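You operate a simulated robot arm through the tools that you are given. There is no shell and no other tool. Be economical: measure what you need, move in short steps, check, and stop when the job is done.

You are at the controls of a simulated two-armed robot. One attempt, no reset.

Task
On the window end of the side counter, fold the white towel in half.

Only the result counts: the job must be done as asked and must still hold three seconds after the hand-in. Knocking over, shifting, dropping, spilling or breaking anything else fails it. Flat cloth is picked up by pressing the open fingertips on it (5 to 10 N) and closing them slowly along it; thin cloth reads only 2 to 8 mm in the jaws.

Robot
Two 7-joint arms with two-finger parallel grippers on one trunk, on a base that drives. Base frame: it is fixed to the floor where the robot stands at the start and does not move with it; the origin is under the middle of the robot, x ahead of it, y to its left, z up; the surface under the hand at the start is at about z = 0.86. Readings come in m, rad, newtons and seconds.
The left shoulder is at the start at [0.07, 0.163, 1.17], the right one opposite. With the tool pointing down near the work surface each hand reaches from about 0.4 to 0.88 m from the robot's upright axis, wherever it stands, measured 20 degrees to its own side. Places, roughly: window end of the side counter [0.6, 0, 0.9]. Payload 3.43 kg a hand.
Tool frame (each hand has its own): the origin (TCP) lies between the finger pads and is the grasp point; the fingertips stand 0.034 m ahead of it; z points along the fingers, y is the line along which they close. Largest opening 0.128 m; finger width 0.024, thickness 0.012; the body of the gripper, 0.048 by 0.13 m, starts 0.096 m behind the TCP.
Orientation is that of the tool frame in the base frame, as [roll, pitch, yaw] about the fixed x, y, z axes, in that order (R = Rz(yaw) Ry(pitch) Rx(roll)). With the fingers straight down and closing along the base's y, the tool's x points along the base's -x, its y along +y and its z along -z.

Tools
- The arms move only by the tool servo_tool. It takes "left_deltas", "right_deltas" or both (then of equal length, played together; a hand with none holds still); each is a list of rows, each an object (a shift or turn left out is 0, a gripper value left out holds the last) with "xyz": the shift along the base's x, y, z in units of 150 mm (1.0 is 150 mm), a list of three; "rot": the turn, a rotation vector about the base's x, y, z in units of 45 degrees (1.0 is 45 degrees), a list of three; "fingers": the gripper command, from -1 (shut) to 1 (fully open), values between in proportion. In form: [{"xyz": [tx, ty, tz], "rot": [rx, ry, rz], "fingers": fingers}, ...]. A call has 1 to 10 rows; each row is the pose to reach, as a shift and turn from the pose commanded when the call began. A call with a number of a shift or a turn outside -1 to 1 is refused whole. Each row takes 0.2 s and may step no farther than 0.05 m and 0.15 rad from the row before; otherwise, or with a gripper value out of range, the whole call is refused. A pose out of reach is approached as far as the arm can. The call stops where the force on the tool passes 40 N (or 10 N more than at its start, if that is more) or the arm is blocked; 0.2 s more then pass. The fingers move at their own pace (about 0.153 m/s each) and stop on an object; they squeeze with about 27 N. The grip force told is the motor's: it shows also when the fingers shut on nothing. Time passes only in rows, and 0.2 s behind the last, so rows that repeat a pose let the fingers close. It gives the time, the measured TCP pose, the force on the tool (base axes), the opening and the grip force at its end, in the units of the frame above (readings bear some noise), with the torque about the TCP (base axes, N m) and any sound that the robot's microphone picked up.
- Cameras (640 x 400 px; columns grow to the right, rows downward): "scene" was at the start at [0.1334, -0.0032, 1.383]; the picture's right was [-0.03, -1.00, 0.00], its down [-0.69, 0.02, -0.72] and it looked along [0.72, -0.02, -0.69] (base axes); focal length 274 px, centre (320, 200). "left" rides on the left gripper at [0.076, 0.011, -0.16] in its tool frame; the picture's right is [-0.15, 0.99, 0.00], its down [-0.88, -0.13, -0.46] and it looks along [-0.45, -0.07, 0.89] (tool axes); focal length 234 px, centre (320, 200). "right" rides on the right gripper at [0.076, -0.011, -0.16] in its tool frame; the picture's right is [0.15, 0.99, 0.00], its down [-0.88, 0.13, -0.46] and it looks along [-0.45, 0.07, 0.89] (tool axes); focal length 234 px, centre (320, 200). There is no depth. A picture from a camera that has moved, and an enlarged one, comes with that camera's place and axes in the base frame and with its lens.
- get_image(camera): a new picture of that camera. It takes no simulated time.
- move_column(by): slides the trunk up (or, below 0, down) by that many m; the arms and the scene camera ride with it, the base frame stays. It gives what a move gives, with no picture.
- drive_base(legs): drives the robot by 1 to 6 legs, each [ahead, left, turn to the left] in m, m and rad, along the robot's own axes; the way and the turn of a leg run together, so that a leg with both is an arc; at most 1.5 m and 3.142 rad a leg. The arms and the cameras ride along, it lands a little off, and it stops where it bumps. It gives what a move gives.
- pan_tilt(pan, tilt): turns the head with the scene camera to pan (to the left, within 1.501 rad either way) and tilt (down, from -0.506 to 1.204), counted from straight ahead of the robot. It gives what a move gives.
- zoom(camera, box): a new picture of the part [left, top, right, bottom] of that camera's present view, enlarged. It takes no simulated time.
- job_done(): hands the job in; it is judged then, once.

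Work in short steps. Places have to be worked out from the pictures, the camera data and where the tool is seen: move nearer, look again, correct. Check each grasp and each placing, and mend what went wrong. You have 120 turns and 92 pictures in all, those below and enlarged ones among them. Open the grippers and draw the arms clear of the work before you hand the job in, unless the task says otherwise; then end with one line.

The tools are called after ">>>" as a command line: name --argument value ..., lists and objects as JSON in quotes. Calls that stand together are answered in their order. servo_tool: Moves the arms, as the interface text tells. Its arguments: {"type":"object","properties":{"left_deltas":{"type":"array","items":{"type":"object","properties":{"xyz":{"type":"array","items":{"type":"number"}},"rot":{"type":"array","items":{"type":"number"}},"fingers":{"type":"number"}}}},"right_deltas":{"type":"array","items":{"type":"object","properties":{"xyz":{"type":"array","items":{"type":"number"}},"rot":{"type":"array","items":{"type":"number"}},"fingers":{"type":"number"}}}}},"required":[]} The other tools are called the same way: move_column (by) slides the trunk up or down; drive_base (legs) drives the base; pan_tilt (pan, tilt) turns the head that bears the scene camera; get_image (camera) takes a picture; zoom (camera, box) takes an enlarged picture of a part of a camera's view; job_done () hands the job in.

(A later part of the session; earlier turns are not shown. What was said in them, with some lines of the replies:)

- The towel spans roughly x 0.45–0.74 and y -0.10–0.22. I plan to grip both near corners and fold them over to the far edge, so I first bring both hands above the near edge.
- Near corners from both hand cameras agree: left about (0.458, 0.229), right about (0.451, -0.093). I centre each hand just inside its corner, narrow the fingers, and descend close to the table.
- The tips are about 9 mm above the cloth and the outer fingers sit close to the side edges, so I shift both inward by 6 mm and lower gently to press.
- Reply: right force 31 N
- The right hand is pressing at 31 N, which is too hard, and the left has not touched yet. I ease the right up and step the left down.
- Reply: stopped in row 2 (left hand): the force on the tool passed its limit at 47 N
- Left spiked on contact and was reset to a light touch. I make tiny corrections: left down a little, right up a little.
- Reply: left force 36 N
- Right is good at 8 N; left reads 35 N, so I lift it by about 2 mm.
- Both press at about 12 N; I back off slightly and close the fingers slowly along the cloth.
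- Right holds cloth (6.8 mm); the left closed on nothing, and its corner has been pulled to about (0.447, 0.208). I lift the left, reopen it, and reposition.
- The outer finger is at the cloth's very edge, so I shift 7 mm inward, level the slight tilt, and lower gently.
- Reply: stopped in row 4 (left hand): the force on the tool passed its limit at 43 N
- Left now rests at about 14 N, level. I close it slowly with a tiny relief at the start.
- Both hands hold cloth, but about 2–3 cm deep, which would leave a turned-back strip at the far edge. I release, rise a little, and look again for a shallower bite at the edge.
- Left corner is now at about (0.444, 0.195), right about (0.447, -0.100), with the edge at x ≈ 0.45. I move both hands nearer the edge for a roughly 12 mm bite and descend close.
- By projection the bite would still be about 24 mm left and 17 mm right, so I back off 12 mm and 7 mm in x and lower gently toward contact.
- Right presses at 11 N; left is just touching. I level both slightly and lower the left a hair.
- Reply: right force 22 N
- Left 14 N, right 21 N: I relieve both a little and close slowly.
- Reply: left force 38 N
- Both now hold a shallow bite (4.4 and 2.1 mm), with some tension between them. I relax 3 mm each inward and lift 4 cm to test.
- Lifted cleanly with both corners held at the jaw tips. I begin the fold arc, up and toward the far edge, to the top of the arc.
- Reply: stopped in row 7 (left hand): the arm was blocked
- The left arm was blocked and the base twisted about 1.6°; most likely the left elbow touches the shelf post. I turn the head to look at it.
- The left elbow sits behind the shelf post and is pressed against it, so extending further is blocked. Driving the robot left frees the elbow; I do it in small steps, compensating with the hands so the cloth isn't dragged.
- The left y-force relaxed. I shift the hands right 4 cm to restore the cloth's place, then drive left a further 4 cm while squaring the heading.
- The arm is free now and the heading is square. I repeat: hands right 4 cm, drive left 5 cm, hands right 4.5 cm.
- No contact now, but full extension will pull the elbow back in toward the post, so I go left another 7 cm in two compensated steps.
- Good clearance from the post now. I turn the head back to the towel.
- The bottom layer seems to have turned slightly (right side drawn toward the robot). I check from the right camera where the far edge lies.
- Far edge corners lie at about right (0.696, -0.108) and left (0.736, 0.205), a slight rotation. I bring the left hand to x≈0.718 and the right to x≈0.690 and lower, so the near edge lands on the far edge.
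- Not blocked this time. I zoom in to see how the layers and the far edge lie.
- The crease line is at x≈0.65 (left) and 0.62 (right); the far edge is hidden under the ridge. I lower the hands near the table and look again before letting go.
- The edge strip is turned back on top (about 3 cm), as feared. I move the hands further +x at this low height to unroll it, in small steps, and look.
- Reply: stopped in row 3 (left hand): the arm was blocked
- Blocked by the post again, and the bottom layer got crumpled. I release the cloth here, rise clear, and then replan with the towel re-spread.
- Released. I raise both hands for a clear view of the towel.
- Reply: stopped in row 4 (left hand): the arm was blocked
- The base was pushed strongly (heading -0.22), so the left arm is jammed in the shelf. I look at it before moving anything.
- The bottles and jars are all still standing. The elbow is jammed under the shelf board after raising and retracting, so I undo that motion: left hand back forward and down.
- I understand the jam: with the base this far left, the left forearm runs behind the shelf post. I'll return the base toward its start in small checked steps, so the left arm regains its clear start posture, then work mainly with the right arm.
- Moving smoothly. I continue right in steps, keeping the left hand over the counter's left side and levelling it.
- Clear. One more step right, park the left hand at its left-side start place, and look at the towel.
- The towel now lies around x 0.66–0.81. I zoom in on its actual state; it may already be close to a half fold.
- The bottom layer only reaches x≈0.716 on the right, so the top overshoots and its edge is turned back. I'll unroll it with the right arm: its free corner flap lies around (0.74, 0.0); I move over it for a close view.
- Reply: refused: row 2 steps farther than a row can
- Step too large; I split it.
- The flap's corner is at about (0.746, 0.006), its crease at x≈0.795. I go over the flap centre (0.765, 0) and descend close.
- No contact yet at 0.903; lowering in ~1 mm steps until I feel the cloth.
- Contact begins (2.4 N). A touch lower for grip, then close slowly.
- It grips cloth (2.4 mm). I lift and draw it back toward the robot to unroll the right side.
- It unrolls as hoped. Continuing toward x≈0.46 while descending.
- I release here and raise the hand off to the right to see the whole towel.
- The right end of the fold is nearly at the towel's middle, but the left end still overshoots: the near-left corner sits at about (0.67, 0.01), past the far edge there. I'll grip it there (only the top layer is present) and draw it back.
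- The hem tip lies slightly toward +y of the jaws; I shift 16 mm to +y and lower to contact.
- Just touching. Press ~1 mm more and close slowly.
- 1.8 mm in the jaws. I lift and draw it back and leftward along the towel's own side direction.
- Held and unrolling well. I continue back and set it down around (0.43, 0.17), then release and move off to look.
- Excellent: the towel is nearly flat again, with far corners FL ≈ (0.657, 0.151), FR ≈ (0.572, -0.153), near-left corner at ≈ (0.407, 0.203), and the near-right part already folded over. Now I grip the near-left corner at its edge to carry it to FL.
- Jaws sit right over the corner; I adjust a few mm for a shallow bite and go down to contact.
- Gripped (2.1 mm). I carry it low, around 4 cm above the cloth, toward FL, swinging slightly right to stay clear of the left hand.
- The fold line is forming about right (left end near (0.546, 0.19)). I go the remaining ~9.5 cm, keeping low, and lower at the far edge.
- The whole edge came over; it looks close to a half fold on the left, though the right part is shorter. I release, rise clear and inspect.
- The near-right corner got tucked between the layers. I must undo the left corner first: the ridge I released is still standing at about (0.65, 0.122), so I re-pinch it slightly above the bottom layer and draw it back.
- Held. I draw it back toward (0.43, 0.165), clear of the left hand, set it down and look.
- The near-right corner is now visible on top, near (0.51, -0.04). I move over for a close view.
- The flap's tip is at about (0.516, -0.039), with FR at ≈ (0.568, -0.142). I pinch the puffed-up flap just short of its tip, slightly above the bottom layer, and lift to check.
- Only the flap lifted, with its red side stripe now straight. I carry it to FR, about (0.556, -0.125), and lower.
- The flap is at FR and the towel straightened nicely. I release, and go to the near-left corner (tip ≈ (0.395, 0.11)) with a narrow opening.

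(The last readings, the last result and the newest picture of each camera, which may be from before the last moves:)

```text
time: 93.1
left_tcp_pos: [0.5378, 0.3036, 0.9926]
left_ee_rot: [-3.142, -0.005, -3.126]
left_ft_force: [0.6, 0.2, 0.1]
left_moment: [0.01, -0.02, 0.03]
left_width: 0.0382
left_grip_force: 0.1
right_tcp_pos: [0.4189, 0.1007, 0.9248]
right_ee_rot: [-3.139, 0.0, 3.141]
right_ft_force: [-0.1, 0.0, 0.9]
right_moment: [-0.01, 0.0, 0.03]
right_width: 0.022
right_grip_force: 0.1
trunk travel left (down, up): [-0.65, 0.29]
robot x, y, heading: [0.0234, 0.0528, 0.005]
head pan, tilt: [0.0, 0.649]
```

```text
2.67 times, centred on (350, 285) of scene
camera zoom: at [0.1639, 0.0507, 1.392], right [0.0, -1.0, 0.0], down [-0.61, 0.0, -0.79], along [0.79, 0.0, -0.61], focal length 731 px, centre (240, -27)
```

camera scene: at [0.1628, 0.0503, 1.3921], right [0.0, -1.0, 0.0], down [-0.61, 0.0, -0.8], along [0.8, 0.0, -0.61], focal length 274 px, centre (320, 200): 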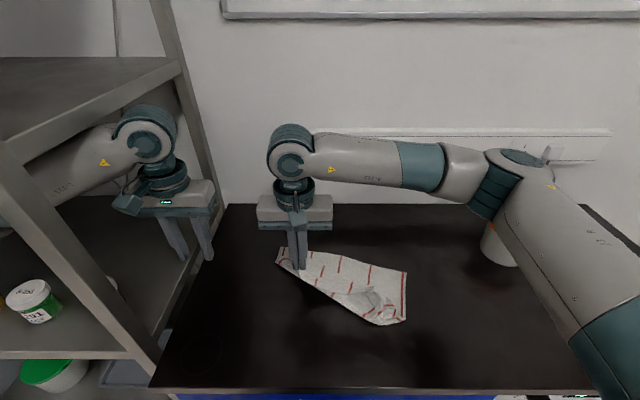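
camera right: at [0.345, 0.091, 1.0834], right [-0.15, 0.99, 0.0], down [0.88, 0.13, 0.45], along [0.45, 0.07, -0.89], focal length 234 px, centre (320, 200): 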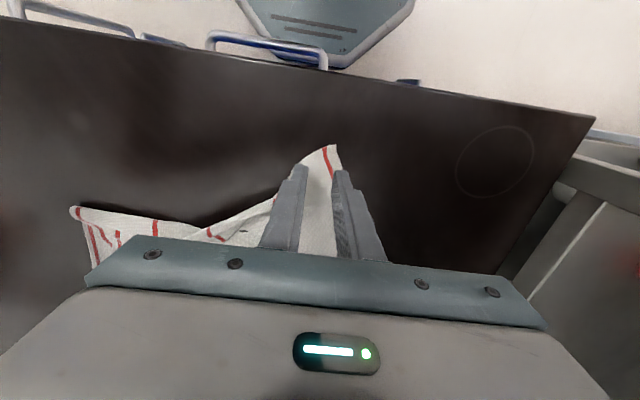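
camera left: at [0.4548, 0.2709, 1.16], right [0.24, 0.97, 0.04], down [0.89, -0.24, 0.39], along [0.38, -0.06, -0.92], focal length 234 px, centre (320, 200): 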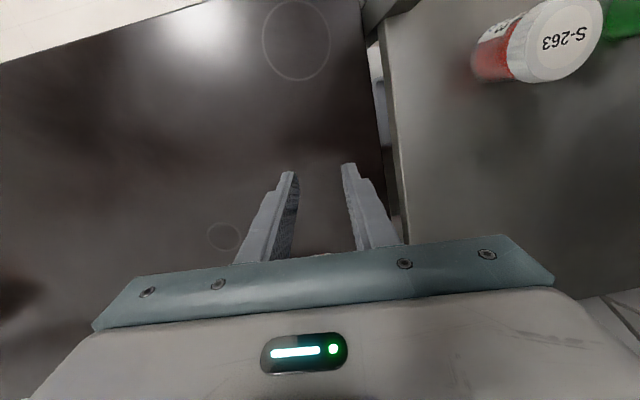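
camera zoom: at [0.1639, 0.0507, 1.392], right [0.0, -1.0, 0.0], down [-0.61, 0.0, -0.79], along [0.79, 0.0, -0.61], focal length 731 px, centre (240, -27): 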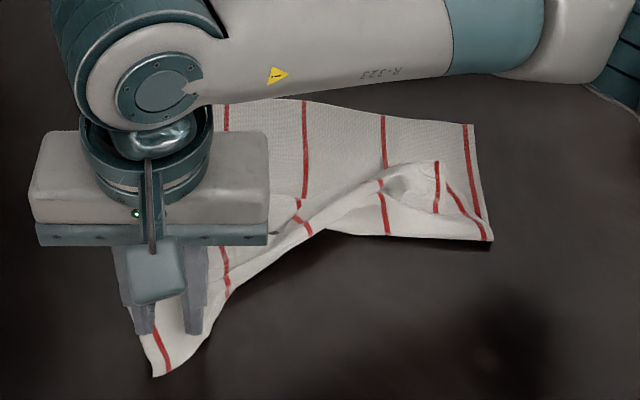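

Centred on the corner. I go down, press lightly and close.

>>> servo_tool --right_deltas '[{"xyz": [-0.03, 0, -0.1]}, {"xyz": [-0.03, 0, -0.17]}, {"xyz": [-0.03, 0, -0.19]}, {"xyz": [-0.03, 0, -0.2]}, {"xyz": [-0.03, 0, -0.203], "fingers": -0.75}, {"xyz": [-0.03, 0, -0.203], "fingers": -0.83}, {"xyz": [-0.03, 0, -0.203], "fingers": -0.9}, {"xyz": [-0.03, 0, -0.2], "fingers": -1}, {"xyz": [-0.03, 0, -0.198], "fingers": -1}]'

>>> servo_tool --right_deltas '[{"xyz": [0, 0, 0.1]}, {"xyz": [0.05, 0, 0.3]}]'

>>> get_image --camera "right"

```text
time: 94.7
left_tcp_pos: [0.5342, 0.3032, 0.9925]
left_ee_rot: [3.14, -0.007, -3.13]
left_ft_force: [0.6, 0.3, 0.4]
left_moment: [-0.04, 0.0, 0.01]
left_width: 0.0384
left_grip_force: 0.0
right_tcp_pos: [0.4146, 0.1029, 0.8958]
right_ee_rot: [3.142, 0.003, -3.141]
right_ft_force: [-0.6, 1.0, 0.4]
right_moment: [-0.04, 0.0, 0.02]
right_width: 0.0018
right_grip_force: 26.8
trunk travel left (down, up): [-0.65, 0.29]
robot x, y, heading: [0.0224, 0.0527, 0.002]
head pan, tilt: [0.0, 0.649]
stopped in row 8 (right hand): the force on the tool passed its limit at 41 N (the readings are from after the stop); the commanded pose is now the measured one
```

```text
time: 95.3
left_tcp_pos: [0.5358, 0.3035, 0.9922]
left_ee_rot: [-3.141, -0.003, -3.127]
left_ft_force: [0.4, 0.1, 0.3]
left_moment: [-0.01, 0.0, 0.0]
left_width: 0.0385
left_grip_force: 0.0
right_tcp_pos: [0.4232, 0.1014, 0.9406]
right_ee_rot: [3.142, 0.005, 3.141]
right_ft_force: [0.4, 0.3, -0.2]
right_moment: [0.02, 0.01, -0.02]
right_width: 0.0016
right_grip_force: 27.2
trunk travel left (down, up): [-0.65, 0.29]
robot x, y, heading: [0.0218, 0.0515, 0.004]
head pan, tilt: [0.0, 0.649]
```

```text
12 pictures are left
camera right: at [0.347, 0.0915, 1.0995], right [-0.15, 0.99, 0.0], down [0.88, 0.13, 0.46], along [0.45, 0.07, -0.89], focal length 234 px, centre (320, 200)
```

right: 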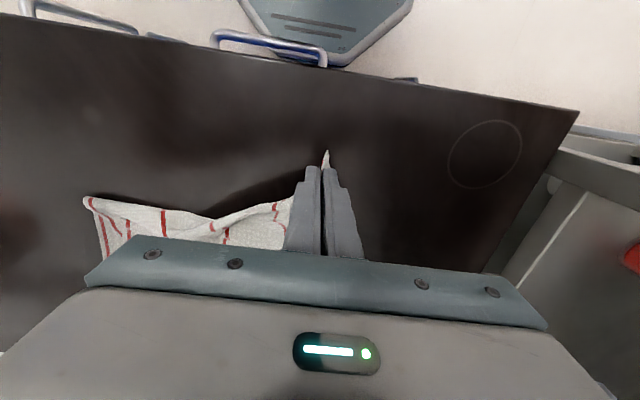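

The near-left corner is held firmly at its tip. I carry it low over to FL, target about (0.65, 0.135).

>>> servo_tool --right_deltas '[{"xyz": [0.12, 0, 0.1]}, {"xyz": [0.27, 0.02, 0.15]}, {"xyz": [0.45, 0.05, 0.15]}, {"xyz": [0.65, 0.08, 0.12]}, {"xyz": [0.85, 0.09, 0.08]}, {"xyz": [1, 0.1, 0.02]}]'

>>> servo_tool --right_deltas '[{"xyz": [0.17, 0.05, -0.04]}, {"xyz": [0.35, 0.11, -0.07]}, {"xyz": [0.5, 0.13, -0.12]}, {"xyz": [0.5, 0.13, -0.22]}]'

>>> zoom --camera "scene" --box '[230, 190, 470, 340]'

```text
time: 96.7
left_tcp_pos: [0.5347, 0.3038, 0.9917]
left_ee_rot: [-3.141, -0.002, -3.128]
left_ft_force: [-1.2, -0.2, 0.2]
left_moment: [-0.02, 0.0, 0.02]
left_width: 0.0382
left_grip_force: 0.1
right_tcp_pos: [0.5732, 0.1165, 0.943]
right_ee_rot: [3.139, 0.004, 3.141]
right_ft_force: [0.6, 0.4, 0.9]
right_moment: [0.04, -0.01, -0.01]
right_width: 0.0017
right_grip_force: 27.0
trunk travel left (down, up): [-0.65, 0.29]
robot x, y, heading: [0.0255, 0.0529, 0.008]
head pan, tilt: [0.0, 0.649]
```

```text
time: 97.7
left_tcp_pos: [0.5348, 0.3051, 0.9925]
left_ee_rot: [3.142, -0.004, -3.128]
left_ft_force: [0.8, 0.6, 0.3]
left_moment: [0.03, -0.03, 0.02]
left_width: 0.0385
left_grip_force: 0.0
right_tcp_pos: [0.6479, 0.1371, 0.9092]
right_ee_rot: [3.14, 0.004, -3.141]
right_ft_force: [-0.3, 0.0, 0.8]
right_moment: [0.01, -0.01, 0.03]
right_width: 0.0018
right_grip_force: 26.8
trunk travel left (down, up): [-0.65, 0.29]
robot x, y, heading: [0.0224, 0.0541, 0.002]
head pan, tilt: [0.0, 0.649]
```

```text
2.67 times, centred on (350, 265) of scene
camera zoom: at [0.1612, 0.0516, 1.3923], right [0.0, -1.0, 0.0], down [-0.61, 0.0, -0.8], along [0.8, 0.0, -0.61], focal length 731 px, centre (240, 27)
```

zoom: 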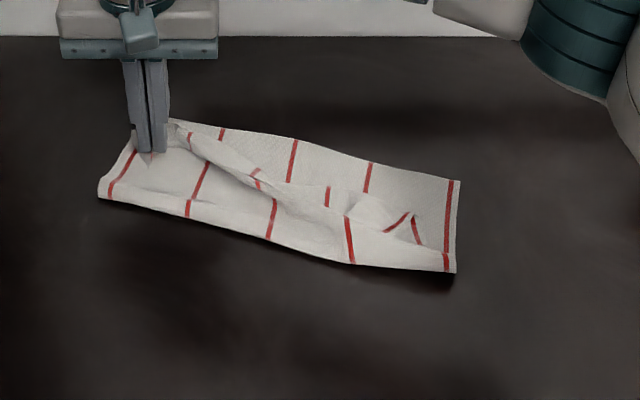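

FL now extrapolates to about (0.705, 0.148), so my corner is 5 cm short. I move it on by 5 cm while still holding, then set it down.

>>> servo_tool --right_deltas '[{"xyz": [0.1, 0, 0.08]}, {"xyz": [0.2, 0, 0.08]}, {"xyz": [0.32, 0.02, 0.04]}, {"xyz": [0.32, 0.02, -0.04]}]'

>>> servo_tool --right_deltas '[{"xyz": [0, 0, 0], "fingers": -0.8}, {"xyz": [0, 0, 0], "fingers": -0.6}, {"xyz": [0, 0, 0.25]}, {"xyz": [0, 0, 0.5]}, {"xyz": [-0.2, -0.25, 0.55]}, {"xyz": [-0.4, -0.5, 0.55]}, {"xyz": [-0.6, -0.75, 0.55]}, {"xyz": [-0.75, -1, 0.55]}]'

>>> zoom --camera "scene" --box '[230, 190, 470, 340]'

```text
time: 98.7
left_tcp_pos: [0.535, 0.3046, 0.9914]
left_ee_rot: [-3.14, -0.003, -3.128]
left_ft_force: [-0.9, -0.5, 0.0]
left_moment: [-0.01, -0.01, -0.01]
left_width: 0.0382
left_grip_force: 0.0
right_tcp_pos: [0.6961, 0.1393, 0.9039]
right_ee_rot: [3.138, 0.005, 3.141]
right_ft_force: [-0.1, -0.1, -0.8]
right_moment: [-0.02, -0.01, 0.0]
right_width: 0.002
right_grip_force: 27.1
trunk travel left (down, up): [-0.65, 0.29]
robot x, y, heading: [0.0222, 0.055, 0.001]
head pan, tilt: [0.0, 0.649]
```

```text
time: 100.5
left_tcp_pos: [0.5351, 0.3049, 0.9921]
left_ee_rot: [3.142, -0.003, -3.129]
left_ft_force: [0.0, -0.1, -0.5]
left_moment: [0.02, -0.01, 0.02]
left_width: 0.0384
left_grip_force: 0.1
right_tcp_pos: [0.5835, -0.0113, 0.9861]
right_ee_rot: [3.141, 0.003, -3.141]
right_ft_force: [-0.6, 0.3, 0.3]
right_moment: [0.0, 0.02, 0.0]
right_width: 0.0258
right_grip_force: 0.0
trunk travel left (down, up): [-0.65, 0.29]
robot x, y, heading: [0.0203, 0.0547, 0.006]
head pan, tilt: [0.0, 0.649]
```

```text
2.67 times, centred on (350, 265) of scene
camera zoom: at [0.1617, 0.0515, 1.3923], right [0.0, -1.0, 0.0], down [-0.61, 0.0, -0.8], along [0.8, 0.0, -0.61], focal length 731 px, centre (240, 27)
```

zoom: 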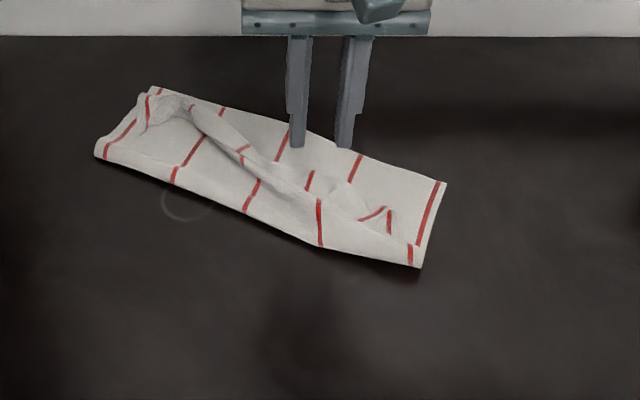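

The left side overshot again (hinge at left ≈ (0.653, 0.192), FL ≈ (0.674, 0.141)). I re-pinch that released ridge at (0.695, 0.139), to draw it back and lay it exactly on FL rather than beyond.

>>> servo_tool --right_deltas '[{"xyz": [0.15, 0.25, 0], "fingers": -0.4}, {"xyz": [0.3, 0.5, 0]}, {"xyz": [0.5, 0.75, 0]}, {"xyz": [0.7, 0.97, -0.05]}, {"xyz": [0.74, 1.0, -0.3]}, {"xyz": [0.74, 1.0, -0.5]}, {"xyz": [0.74, 1.0, -0.58]}, {"xyz": [0.74, 1.0, -0.588]}]'

>>> servo_tool --right_deltas '[{"xyz": [0, 0, 0], "fingers": -0.55}, {"xyz": [0, 0, -0.003], "fingers": -0.7}, {"xyz": [0, 0, -0.003], "fingers": -0.85}, {"xyz": [0, 0, -0.003], "fingers": -1}, {"xyz": [0, 0, -0.003], "fingers": -1}, {"xyz": [0, 0, 0.1]}, {"xyz": [-0.05, 0, 0.3]}, {"xyz": [-0.25, 0, 0.4]}]'

>>> zoom --camera "scene" --box '[230, 190, 470, 340]'

```text
time: 102.3
left_tcp_pos: [0.5354, 0.3047, 0.993]
left_ee_rot: [-3.142, -0.005, -3.126]
left_ft_force: [-0.7, 0.0, -0.2]
left_moment: [-0.01, 0.0, 0.0]
left_width: 0.0383
left_grip_force: 0.0
right_tcp_pos: [0.6951, 0.1395, 0.8972]
right_ee_rot: [3.141, 0.004, -3.141]
right_ft_force: [-0.6, 0.8, 0.3]
right_moment: [-0.03, -0.01, 0.0]
right_width: 0.0382
right_grip_force: 0.1
trunk travel left (down, up): [-0.65, 0.29]
robot x, y, heading: [0.0247, 0.0512, 0.005]
head pan, tilt: [0.0, 0.649]
```

```text
time: 104.1
left_tcp_pos: [0.5357, 0.3033, 0.9916]
left_ee_rot: [3.14, -0.005, -3.129]
left_ft_force: [1.1, -0.2, 0.0]
left_moment: [0.0, -0.01, 0.01]
left_width: 0.0387
left_grip_force: 0.1
right_tcp_pos: [0.6563, 0.1393, 0.9585]
right_ee_rot: [-3.141, 0.002, -3.14]
right_ft_force: [-0.6, 0.6, -0.1]
right_moment: [0.0, -0.01, 0.0]
right_width: 0.0021
right_grip_force: 27.3
trunk travel left (down, up): [-0.65, 0.29]
robot x, y, heading: [0.0238, 0.0523, 0.006]
head pan, tilt: [0.0, 0.649]
```

```text
2.67 times, centred on (350, 265) of scene
camera zoom: at [0.1617, 0.0515, 1.3923], right [0.0, -1.0, 0.0], down [-0.61, 0.0, -0.8], along [0.8, 0.0, -0.61], focal length 731 px, centre (240, 27)
```

zoom: 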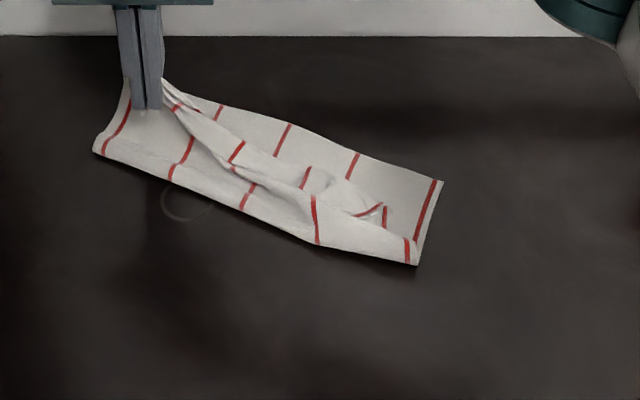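

Held. I pull back to about x = 0.47 with a bit of height and check whether only the top layer comes.

>>> servo_tool --right_deltas '[{"xyz": [-0.2, -0.05, 0.1]}, {"xyz": [-0.4, -0.1, 0.15]}, {"xyz": [-0.6, -0.12, 0.1]}, {"xyz": [-0.8, -0.12, 0.05]}, {"xyz": [-1, -0.12, 0]}]'

>>> servo_tool --right_deltas '[{"xyz": [-0.2, 0, 0]}, {"xyz": [-0.4, 0, -0.05]}]'

>>> zoom --camera "scene" --box '[230, 190, 470, 340]'

```text
time: 105.3
left_tcp_pos: [0.5353, 0.303, 0.9917]
left_ee_rot: [3.141, -0.002, -3.126]
left_ft_force: [-0.1, -0.2, 0.1]
left_moment: [-0.01, 0.01, 0.01]
left_width: 0.0384
left_grip_force: 0.0
right_tcp_pos: [0.5062, 0.1221, 0.9585]
right_ee_rot: [3.14, 0.001, -3.141]
right_ft_force: [0.4, -0.1, 0.7]
right_moment: [0.0, 0.02, 0.0]
right_width: 0.0024
right_grip_force: 26.7
trunk travel left (down, up): [-0.65, 0.29]
robot x, y, heading: [0.0225, 0.0528, 0.005]
head pan, tilt: [0.0, 0.649]
```

```text
time: 105.9
left_tcp_pos: [0.5354, 0.3034, 0.9913]
left_ee_rot: [-3.141, -0.003, -3.126]
left_ft_force: [1.3, -0.7, 1.2]
left_moment: [-0.03, 0.01, -0.01]
left_width: 0.0385
left_grip_force: 0.0
right_tcp_pos: [0.4488, 0.1219, 0.9502]
right_ee_rot: [3.141, 0.003, 3.14]
right_ft_force: [-0.1, 0.2, -0.4]
right_moment: [0.02, -0.04, 0.01]
right_width: 0.0023
right_grip_force: 27.0
trunk travel left (down, up): [-0.65, 0.29]
robot x, y, heading: [0.0199, 0.05, 0.002]
head pan, tilt: [0.0, 0.649]
```

```text
2.67 times, centred on (350, 265) of scene
camera zoom: at [0.1618, 0.0516, 1.3923], right [0.0, -1.0, 0.0], down [-0.61, 0.0, -0.8], along [0.8, 0.0, -0.61], focal length 731 px, centre (240, 27)
```

zoom: 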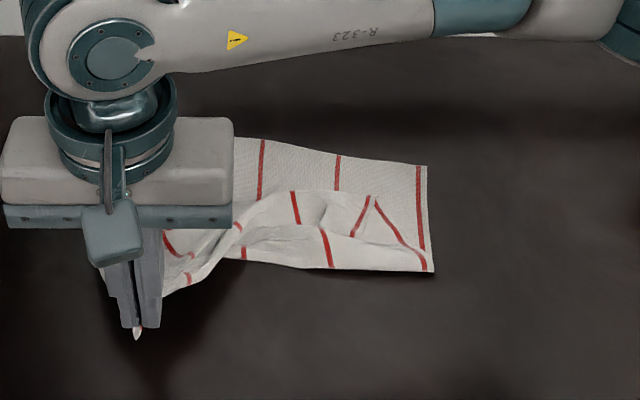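

Only the top layer came back; the bottom lies well, FL extrapolated ≈ (0.70, 0.165). I now carry the corner forward low to about (0.683, 0.148) and lower it early.

>>> servo_tool --right_deltas '[{"xyz": [0.2, 0, 0.05]}, {"xyz": [0.4, 0, 0.05]}, {"xyz": [0.6, 0, 0]}, {"xyz": [0.8, 0.02, -0.05]}, {"xyz": [1, 0.05, -0.1]}]'

>>> servo_tool --right_deltas '[{"xyz": [0.15, 0.05, -0.05]}, {"xyz": [0.3, 0.09, -0.1]}, {"xyz": [0.45, 0.11, -0.13]}, {"xyz": [0.55, 0.12, -0.17]}, {"xyz": [0.55, 0.12, -0.2]}]'

>>> zoom --camera "scene" --box '[230, 190, 470, 340]'

```text
time: 107.1
left_tcp_pos: [0.5363, 0.3038, 0.9924]
left_ee_rot: [3.142, -0.003, -3.127]
left_ft_force: [-0.2, -0.4, -0.6]
left_moment: [-0.02, 0.0, 0.03]
left_width: 0.0383
left_grip_force: 0.0
right_tcp_pos: [0.5976, 0.1282, 0.9372]
right_ee_rot: [3.139, 0.001, 3.14]
right_ft_force: [-0.6, 0.5, -0.5]
right_moment: [0.01, 0.01, 0.0]
right_width: 0.0021
right_grip_force: 26.8
trunk travel left (down, up): [-0.65, 0.29]
robot x, y, heading: [0.0233, 0.0516, 0.002]
head pan, tilt: [0.0, 0.649]
```

```text
time: 108.3
left_tcp_pos: [0.5355, 0.3031, 0.9931]
left_ee_rot: [3.14, -0.005, -3.127]
left_ft_force: [0.3, -1.3, 0.4]
left_moment: [0.0, -0.01, 0.03]
left_width: 0.0387
left_grip_force: 0.1
right_tcp_pos: [0.6816, 0.1479, 0.9062]
right_ee_rot: [3.14, 0.003, -3.142]
right_ft_force: [0.4, -0.5, -0.5]
right_moment: [-0.04, 0.01, -0.01]
right_width: 0.0022
right_grip_force: 27.3
trunk travel left (down, up): [-0.65, 0.29]
robot x, y, heading: [0.0236, 0.0523, 0.003]
head pan, tilt: [0.0, 0.649]
```

```text
2.67 times, centred on (350, 265) of scene
camera zoom: at [0.162, 0.0515, 1.3923], right [0.0, -1.0, 0.0], down [-0.61, 0.0, -0.8], along [0.8, 0.0, -0.61], focal length 731 px, centre (240, 27)
```

zoom: 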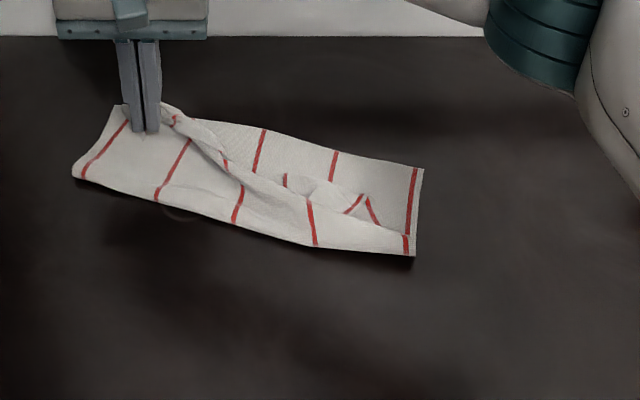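

Hinge and far edge are now about parallel (width ≈ 0.1 m at both ends). I release here and go pinch the near-right flap (tip ≈ (0.60, -0.062)) to bring it to FR ≈ (0.637, -0.123).

>>> servo_tool --right_deltas '[{"xyz": [0, 0, -0.02], "fingers": -0.85}, {"xyz": [0, 0, -0.02], "fingers": -0.7}, {"xyz": [0, 0, 0.2]}, {"xyz": [0, 0, 0.45]}, {"xyz": [-0.1, -0.25, 0.5]}, {"xyz": [-0.2, -0.5, 0.5]}, {"xyz": [-0.3, -0.75, 0.5]}, {"xyz": [-0.4, -1, 0.5]}]'

>>> servo_tool --right_deltas '[{"xyz": [-0.1, -0.2, 0], "fingers": -0.3}, {"xyz": [-0.19, -0.42, -0.1]}, {"xyz": [-0.19, -0.42, -0.3]}, {"xyz": [-0.19, -0.42, -0.47]}, {"xyz": [-0.19, -0.42, -0.545]}, {"xyz": [-0.19, -0.42, -0.555], "fingers": -0.5}, {"xyz": [-0.19, -0.42, -0.555], "fingers": -0.7}, {"xyz": [-0.19, -0.42, -0.555], "fingers": -0.85}, {"xyz": [-0.19, -0.42, -0.555], "fingers": -1}, {"xyz": [-0.19, -0.42, -0.555], "fingers": -1}]'

>>> servo_tool --right_deltas '[{"xyz": [0, 0, 0.1]}, {"xyz": [0, 0, 0.22]}]'

>>> zoom --camera "scene" --box '[230, 190, 470, 340]'

```text
time: 110.1
left_tcp_pos: [0.537, 0.3038, 0.9924]
left_ee_rot: [-3.141, -0.003, -3.125]
left_ft_force: [0.5, 0.5, 0.3]
left_moment: [-0.06, 0.01, -0.01]
left_width: 0.0386
left_grip_force: 0.1
right_tcp_pos: [0.6225, -0.0044, 0.9797]
right_ee_rot: [3.14, 0.002, -3.142]
right_ft_force: [1.1, 0.5, -0.5]
right_moment: [-0.02, 0.02, 0.0]
right_width: 0.019
right_grip_force: 0.0
trunk travel left (down, up): [-0.65, 0.29]
robot x, y, heading: [0.018, 0.056, 0.003]
head pan, tilt: [0.0, 0.649]
```

```text
time: 112.3
left_tcp_pos: [0.5367, 0.3046, 0.9911]
left_ee_rot: [3.141, -0.004, -3.128]
left_ft_force: [-0.5, -0.8, -0.4]
left_moment: [0.0, 0.02, 0.0]
left_width: 0.0384
left_grip_force: 0.2
right_tcp_pos: [0.5918, -0.0661, 0.8981]
right_ee_rot: [3.14, 0.005, -3.141]
right_ft_force: [-1.0, 0.0, 16.0]
right_moment: [0.02, 0.04, 0.04]
right_width: 0.0025
right_grip_force: 26.9
trunk travel left (down, up): [-0.65, 0.29]
robot x, y, heading: [0.0229, 0.0504, 0.006]
head pan, tilt: [0.0, 0.649]
```

```text
time: 112.9
left_tcp_pos: [0.5358, 0.3037, 0.9919]
left_ee_rot: [-3.142, -0.004, -3.128]
left_ft_force: [1.7, 0.2, 0.8]
left_moment: [0.03, 0.0, 0.01]
left_width: 0.0383
left_grip_force: 0.0
right_tcp_pos: [0.593, -0.0672, 0.9283]
right_ee_rot: [-3.142, 0.001, -3.141]
right_ft_force: [-0.2, 0.2, 0.4]
right_moment: [-0.01, -0.03, 0.02]
right_width: 0.0018
right_grip_force: 27.2
trunk travel left (down, up): [-0.65, 0.29]
robot x, y, heading: [0.023, 0.0545, 0.003]
head pan, tilt: [0.0, 0.649]
```

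```text
2.67 times, centred on (350, 265) of scene
camera zoom: at [0.1622, 0.0515, 1.3922], right [0.0, -1.0, 0.0], down [-0.61, 0.0, -0.8], along [0.8, 0.0, -0.61], focal length 731 px, centre (240, 27)
```

zoom: 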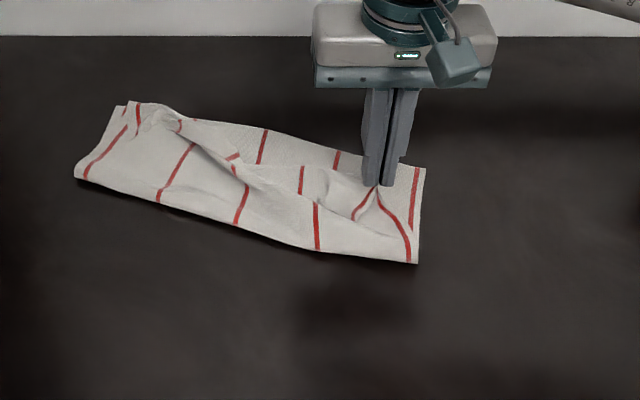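

Flap held. I take it to FR (about (0.635, -0.118)), lower, release, and retreat to view.

>>> servo_tool --right_deltas '[{"xyz": [0.1, -0.12, 0.05]}, {"xyz": [0.2, -0.24, 0.03]}, {"xyz": [0.29, -0.35, -0.03]}, {"xyz": [0.29, -0.35, -0.13]}, {"xyz": [0.29, -0.35, -0.15], "fingers": -0.85}, {"xyz": [0.29, -0.35, -0.15], "fingers": -0.7}, {"xyz": [0.29, -0.35, 0.1]}, {"xyz": [0.29, -0.35, 0.4]}, {"xyz": [0.29, -0.6, 0.5]}, {"xyz": [0.29, -0.9, 0.6]}]'

>>> zoom --camera "scene" --box '[246, 200, 422, 310]'

```text
time: 115.1
left_tcp_pos: [0.5359, 0.3033, 0.9922]
left_ee_rot: [-3.14, -0.003, -3.126]
left_ft_force: [-0.2, 0.2, 0.2]
left_moment: [-0.02, -0.02, 0.01]
left_width: 0.0386
left_grip_force: 0.1
right_tcp_pos: [0.6369, -0.2001, 1.0202]
right_ee_rot: [3.14, 0.0, -3.14]
right_ft_force: [0.9, -0.3, 0.0]
right_moment: [0.0, -0.01, 0.02]
right_width: 0.0194
right_grip_force: 0.0
trunk travel left (down, up): [-0.65, 0.29]
robot x, y, heading: [0.0252, 0.0511, 0.004]
head pan, tilt: [0.0, 0.649]
```

```text
3.64 times, centred on (334, 255) of scene
camera zoom: at [0.1624, 0.0513, 1.3922], right [0.0, -1.0, 0.0], down [-0.61, 0.0, -0.8], along [0.8, 0.0, -0.61], focal length 996 px, centre (269, 0)
```

zoom: 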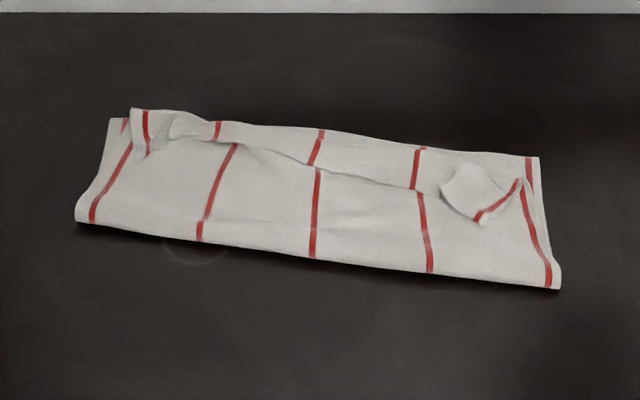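

Very close now: fold lines are parallel, but the near-right corner is turned back (tip ≈ (0.604, -0.092), should be at FR ≈ (0.667, -0.144)) and the near-left likewise by ~5 cm. I pinch the right flap at its tip and draw it to FR.

>>> servo_tool --right_deltas '[{"xyz": [-0.05, 0.25, 0], "fingers": -0.45}, {"xyz": [-0.1, 0.5, 0]}, {"xyz": [-0.167, 0.73, -0.1]}, {"xyz": [-0.167, 0.73, -0.35]}, {"xyz": [-0.167, 0.73, -0.6]}, {"xyz": [-0.167, 0.73, -0.77]}, {"xyz": [-0.167, 0.73, -0.805]}, {"xyz": [-0.167, 0.73, -0.811]}]'

>>> servo_tool --right_deltas '[{"xyz": [0, 0, 0], "fingers": -0.6}, {"xyz": [0, 0, 0], "fingers": -0.75}, {"xyz": [0, 0, 0], "fingers": -0.88}, {"xyz": [0, 0, 0], "fingers": -1}, {"xyz": [0, 0, 0], "fingers": -1}, {"xyz": [0.02, -0.02, 0.12]}, {"xyz": [0.12, -0.1, 0.2]}]'

>>> zoom --camera "scene" --box '[246, 200, 422, 310]'

```text
time: 116.9
left_tcp_pos: [0.5363, 0.304, 0.9907]
left_ee_rot: [-3.139, -0.003, -3.128]
left_ft_force: [0.9, 0.3, -0.9]
left_moment: [0.0, -0.01, -0.03]
left_width: 0.0383
left_grip_force: 0.0
right_tcp_pos: [0.6098, -0.0925, 0.8973]
right_ee_rot: [3.141, 0.002, -3.14]
right_ft_force: [0.1, -0.3, -0.3]
right_moment: [0.02, 0.0, -0.02]
right_width: 0.0352
right_grip_force: 0.0
trunk travel left (down, up): [-0.65, 0.29]
robot x, y, heading: [0.024, 0.0534, 0.008]
head pan, tilt: [0.0, 0.649]
```

```text
time: 118.5
left_tcp_pos: [0.5371, 0.3033, 0.9914]
left_ee_rot: [3.142, -0.004, -3.126]
left_ft_force: [0.0, 0.0, 0.2]
left_moment: [0.0, 0.02, 0.06]
left_width: 0.0384
left_grip_force: 0.1
right_tcp_pos: [0.6279, -0.1061, 0.9278]
right_ee_rot: [3.14, 0.002, -3.141]
right_ft_force: [0.5, 0.3, 0.0]
right_moment: [0.01, -0.02, -0.04]
right_width: 0.0018
right_grip_force: 26.9
trunk travel left (down, up): [-0.65, 0.29]
robot x, y, heading: [0.0243, 0.0513, 0.001]
head pan, tilt: [0.0, 0.649]
```

```text
3.64 times, centred on (334, 255) of scene
camera zoom: at [0.1622, 0.0515, 1.3922], right [0.0, -1.0, 0.0], down [-0.61, 0.0, -0.8], along [0.8, 0.0, -0.61], focal length 996 px, centre (269, 0)
```

zoom: 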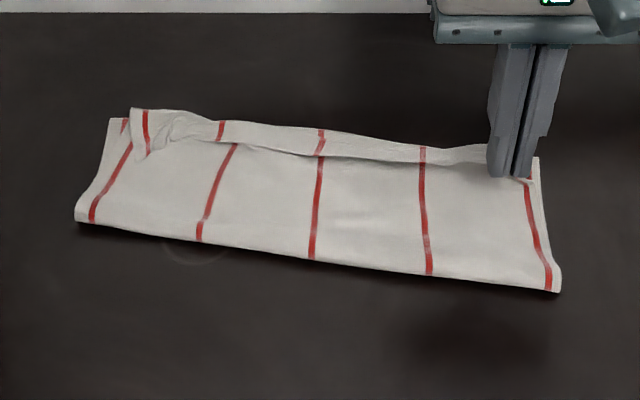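

The right flap flipped out beautifully; the near edge is now nearly along the far edge. I finish moving it to FR, release and rise.

>>> servo_tool --right_deltas '[{"xyz": [0.1, -0.1, 0]}, {"xyz": [0.23, -0.2, -0.05]}, {"xyz": [0.23, -0.2, -0.14]}, {"xyz": [0.23, -0.2, -0.17], "fingers": -0.88}, {"xyz": [0.23, -0.2, -0.17], "fingers": -0.75}, {"xyz": [0.23, -0.2, -0.17], "fingers": -0.6}, {"xyz": [0.23, -0.2, 0.1]}, {"xyz": [0.23, -0.2, 0.4]}, {"xyz": [0.15, 0.05, 0.45]}, {"xyz": [0.1, 0.3, 0.45]}]'

>>> zoom --camera "scene" --box '[246, 200, 422, 310]'

```text
time: 120.7
left_tcp_pos: [0.5363, 0.3039, 0.9926]
left_ee_rot: [-3.141, -0.002, -3.127]
left_ft_force: [0.1, -0.9, 1.1]
left_moment: [-0.01, -0.01, -0.01]
left_width: 0.0385
left_grip_force: 0.0
right_tcp_pos: [0.6428, -0.0615, 0.9947]
right_ee_rot: [-3.142, 0.002, 3.14]
right_ft_force: [-0.4, -0.8, -0.2]
right_moment: [0.02, 0.04, -0.02]
right_width: 0.0254
right_grip_force: 0.0
trunk travel left (down, up): [-0.65, 0.29]
robot x, y, heading: [0.0214, 0.053, 0.004]
head pan, tilt: [0.0, 0.649]
```

```text
3.64 times, centred on (334, 255) of scene
camera zoom: at [0.1619, 0.0517, 1.3923], right [0.0, -1.0, 0.0], down [-0.61, 0.0, -0.8], along [0.8, 0.0, -0.61], focal length 996 px, centre (269, 0)
```

zoom: 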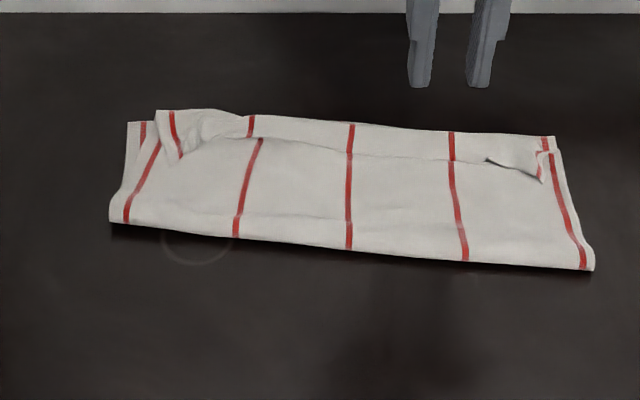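

Now the near-left flap: tip ≈ (0.662, 0.116), FL ≈ (0.702, 0.157). I pinch it at the tip the same way.

>>> servo_tool --right_deltas '[{"xyz": [0, 0.25, 0], "fingers": -0.45}, {"xyz": [0, 0.5, 0]}, {"xyz": [0.05, 0.75, 0]}, {"xyz": [0.1, 0.95, 0]}]'

>>> servo_tool --right_deltas '[{"xyz": [0.06, 0.25, -0.1]}, {"xyz": [0.06, 0.25, -0.35]}, {"xyz": [0.06, 0.25, -0.55]}, {"xyz": [0.06, 0.25, -0.63]}, {"xyz": [0.06, 0.25, -0.65]}, {"xyz": [0.06, 0.25, -0.65], "fingers": -0.6}, {"xyz": [0.06, 0.25, -0.65], "fingers": -0.75}, {"xyz": [0.06, 0.25, -0.65], "fingers": -0.88}, {"xyz": [0.06, 0.25, -0.65], "fingers": -1}, {"xyz": [0.06, 0.25, -0.65], "fingers": -1}]'

>>> servo_tool --right_deltas '[{"xyz": [0.02, 0.02, 0.12]}, {"xyz": [0.1, 0.08, 0.18]}]'

>>> zoom --camera "scene" --box '[246, 200, 422, 310]'

```text
time: 121.7
left_tcp_pos: [0.5359, 0.3032, 0.9915]
left_ee_rot: [-3.141, -0.002, -3.127]
left_ft_force: [-0.2, -0.1, -0.3]
left_moment: [-0.01, 0.03, -0.01]
left_width: 0.0384
left_grip_force: 0.1
right_tcp_pos: [0.6561, 0.0811, 0.9949]
right_ee_rot: [-3.141, 0.002, 3.139]
right_ft_force: [-0.7, 0.8, 0.6]
right_moment: [-0.01, -0.03, -0.01]
right_width: 0.0353
right_grip_force: 0.2
trunk travel left (down, up): [-0.65, 0.29]
robot x, y, heading: [0.0255, 0.053, 0.003]
head pan, tilt: [0.0, 0.649]
```

```text
time: 123.9
left_tcp_pos: [0.5351, 0.3041, 0.9933]
left_ee_rot: [3.14, -0.004, -3.13]
left_ft_force: [-0.2, 0.4, -0.2]
left_moment: [-0.01, -0.01, -0.02]
left_width: 0.0382
left_grip_force: 0.0
right_tcp_pos: [0.667, 0.1195, 0.8985]
right_ee_rot: [3.14, 0.001, -3.141]
right_ft_force: [-0.1, -0.4, 0.1]
right_moment: [0.0, 0.02, 0.0]
right_width: 0.0019
right_grip_force: 27.1
trunk travel left (down, up): [-0.65, 0.29]
robot x, y, heading: [0.0222, 0.0553, 0.007]
head pan, tilt: [0.0, 0.649]
```

```text
time: 124.5
left_tcp_pos: [0.5363, 0.3037, 0.9922]
left_ee_rot: [-3.141, -0.003, -3.129]
left_ft_force: [-0.1, -0.7, -0.3]
left_moment: [-0.01, -0.03, 0.01]
left_width: 0.0384
left_grip_force: 0.0
right_tcp_pos: [0.6825, 0.1307, 0.9249]
right_ee_rot: [3.141, 0.003, -3.14]
right_ft_force: [1.6, 0.1, -0.3]
right_moment: [-0.01, -0.01, -0.03]
right_width: 0.0018
right_grip_force: 26.8
trunk travel left (down, up): [-0.65, 0.29]
robot x, y, heading: [0.0208, 0.0522, 0.002]
head pan, tilt: [0.0, 0.649]
```

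```text
3.64 times, centred on (334, 255) of scene
camera zoom: at [0.1621, 0.0517, 1.3923], right [0.0, -1.0, 0.0], down [-0.61, 0.0, -0.8], along [0.8, 0.0, -0.61], focal length 996 px, centre (269, 0)
```

zoom: 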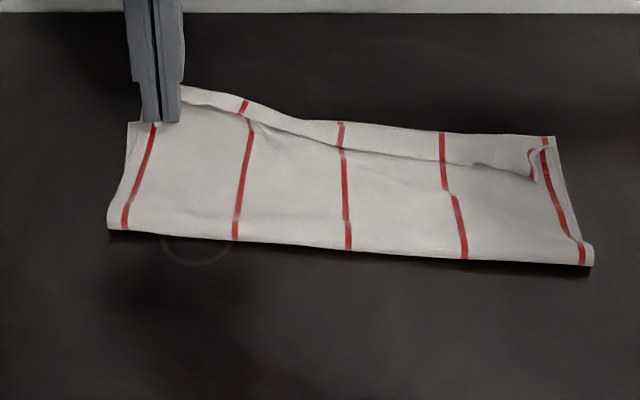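

The left flap is flipped out too. I lay it at FL, release, and lift clear for a final look.

>>> servo_tool --right_deltas '[{"xyz": [0.05, 0.06, 0]}, {"xyz": [0.07, 0.09, -0.08]}, {"xyz": [0.07, 0.09, -0.15]}, {"xyz": [0.07, 0.09, -0.15], "fingers": -0.88}, {"xyz": [0.07, 0.09, -0.15], "fingers": -0.7}, {"xyz": [0.07, 0.09, -0.15], "fingers": -0.5}, {"xyz": [0.07, 0.09, 0.1]}, {"xyz": [0.07, 0.09, 0.4]}, {"xyz": [0.0, -0.2, 0.5]}, {"xyz": [-0.1, -0.45, 0.6]}]'

>>> servo_tool --right_deltas '[{"xyz": [-0.1, -0.25, 0.1]}, {"xyz": [-0.2, -0.5, 0.1]}, {"xyz": [-0.3, -0.75, 0.1]}, {"xyz": [-0.4, -1.0, 0.1]}]'

>>> zoom --camera "scene" --box '[246, 200, 422, 310]'

```text
time: 126.7
left_tcp_pos: [0.5363, 0.3043, 0.9921]
left_ee_rot: [3.142, -0.003, -3.128]
left_ft_force: [-0.2, 0.6, -1.0]
left_moment: [0.03, 0.03, 0.01]
left_width: 0.0383
left_grip_force: 0.1
right_tcp_pos: [0.6672, 0.0634, 1.0144]
right_ee_rot: [3.14, 0.002, -3.139]
right_ft_force: [-0.4, 1.1, -0.5]
right_moment: [-0.02, 0.01, -0.02]
right_width: 0.0317
right_grip_force: 0.0
trunk travel left (down, up): [-0.65, 0.29]
robot x, y, heading: [0.0216, 0.0507, 0.007]
head pan, tilt: [0.0, 0.649]
```

```text
time: 127.7
left_tcp_pos: [0.5361, 0.3037, 0.9929]
left_ee_rot: [3.141, -0.004, -3.128]
left_ft_force: [0.5, -0.2, 1.1]
left_moment: [-0.02, -0.01, 0.03]
left_width: 0.0385
left_grip_force: 0.0
right_tcp_pos: [0.6071, -0.0865, 1.0315]
right_ee_rot: [3.14, 0.002, -3.141]
right_ft_force: [0.5, 0.5, -0.5]
right_moment: [-0.02, 0.0, 0.01]
right_width: 0.0323
right_grip_force: 0.0
trunk travel left (down, up): [-0.65, 0.29]
robot x, y, heading: [0.0221, 0.0526, 0.003]
head pan, tilt: [0.0, 0.649]
```

```text
3.64 times, centred on (334, 255) of scene
camera zoom: at [0.1624, 0.0516, 1.3923], right [0.0, -1.0, 0.0], down [-0.61, 0.0, -0.8], along [0.8, 0.0, -0.61], focal length 996 px, centre (269, 0)
```

zoom: 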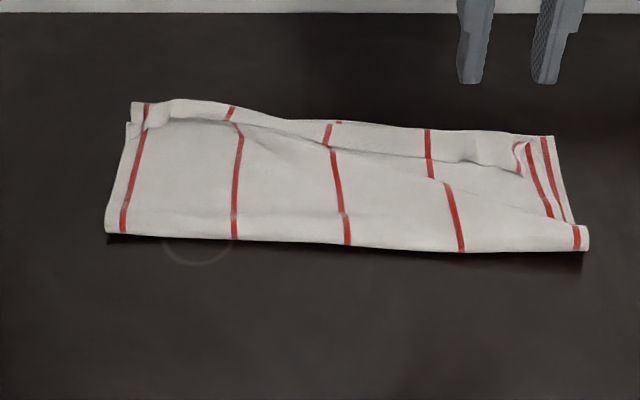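

The towel lies folded in half: all near corners on the far corners, edges nearly aligned. I open the grippers and draw the right hand clear to the side; the left stays parked over its starting place.

>>> servo_tool --right_deltas '[{"xyz": [-0.25, -0.15, 0.1], "fingers": 0.2}, {"xyz": [-0.5, -0.3, 0.2], "fingers": 0.5}, {"xyz": [-0.75, -0.45, 0.3], "fingers": 0.5}, {"xyz": [-0.9, -0.7, 0.4], "fingers": 0.5}, {"xyz": [-0.9, -0.9, 0.4], "fingers": 0.5}]'

>>> get_image --camera "scene"

```text
time: 128.9
left_tcp_pos: [0.5347, 0.3034, 0.9916]
left_ee_rot: [-3.141, -0.004, -3.126]
left_ft_force: [0.2, -0.6, -0.2]
left_moment: [-0.02, -0.04, 0.0]
left_width: 0.0381
left_grip_force: 0.0
right_tcp_pos: [0.473, -0.2224, 1.0897]
right_ee_rot: [3.14, 0.002, -3.141]
right_ft_force: [-0.1, 0.1, -0.4]
right_moment: [-0.02, 0.0, 0.0]
right_width: 0.096
right_grip_force: 0.1
trunk travel left (down, up): [-0.65, 0.29]
robot x, y, heading: [0.018, 0.0526, -0.001]
head pan, tilt: [0.0, 0.649]
```

```text
0 pictures are left
camera scene: at [0.1624, 0.0516, 1.3922], right [0.0, -1.0, 0.0], down [-0.61, 0.0, -0.8], along [0.8, 0.0, -0.61], focal length 274 px, centre (320, 200)
```

scene: 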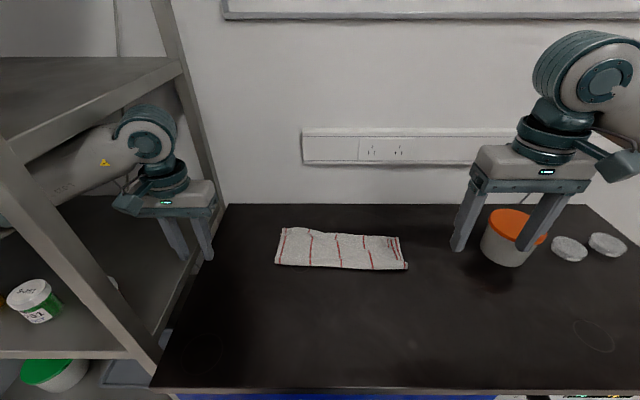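

The towel lies folded on the counter, everything else stands where it was, and the hands are clear and open. I hand in.

>>> job_done

```text
The job is handed in.
```

The white towel is folded in half on the window end of the side counter and handed in. The fold is a little rough: in the last close view the top edge was about 2–3 cm short of the bottom edge mid-length, and the right end was slightly twisted. The left arm pressed against the shelf and jammed during the work, but I saw nothing there or on the counter moved or knocked over.
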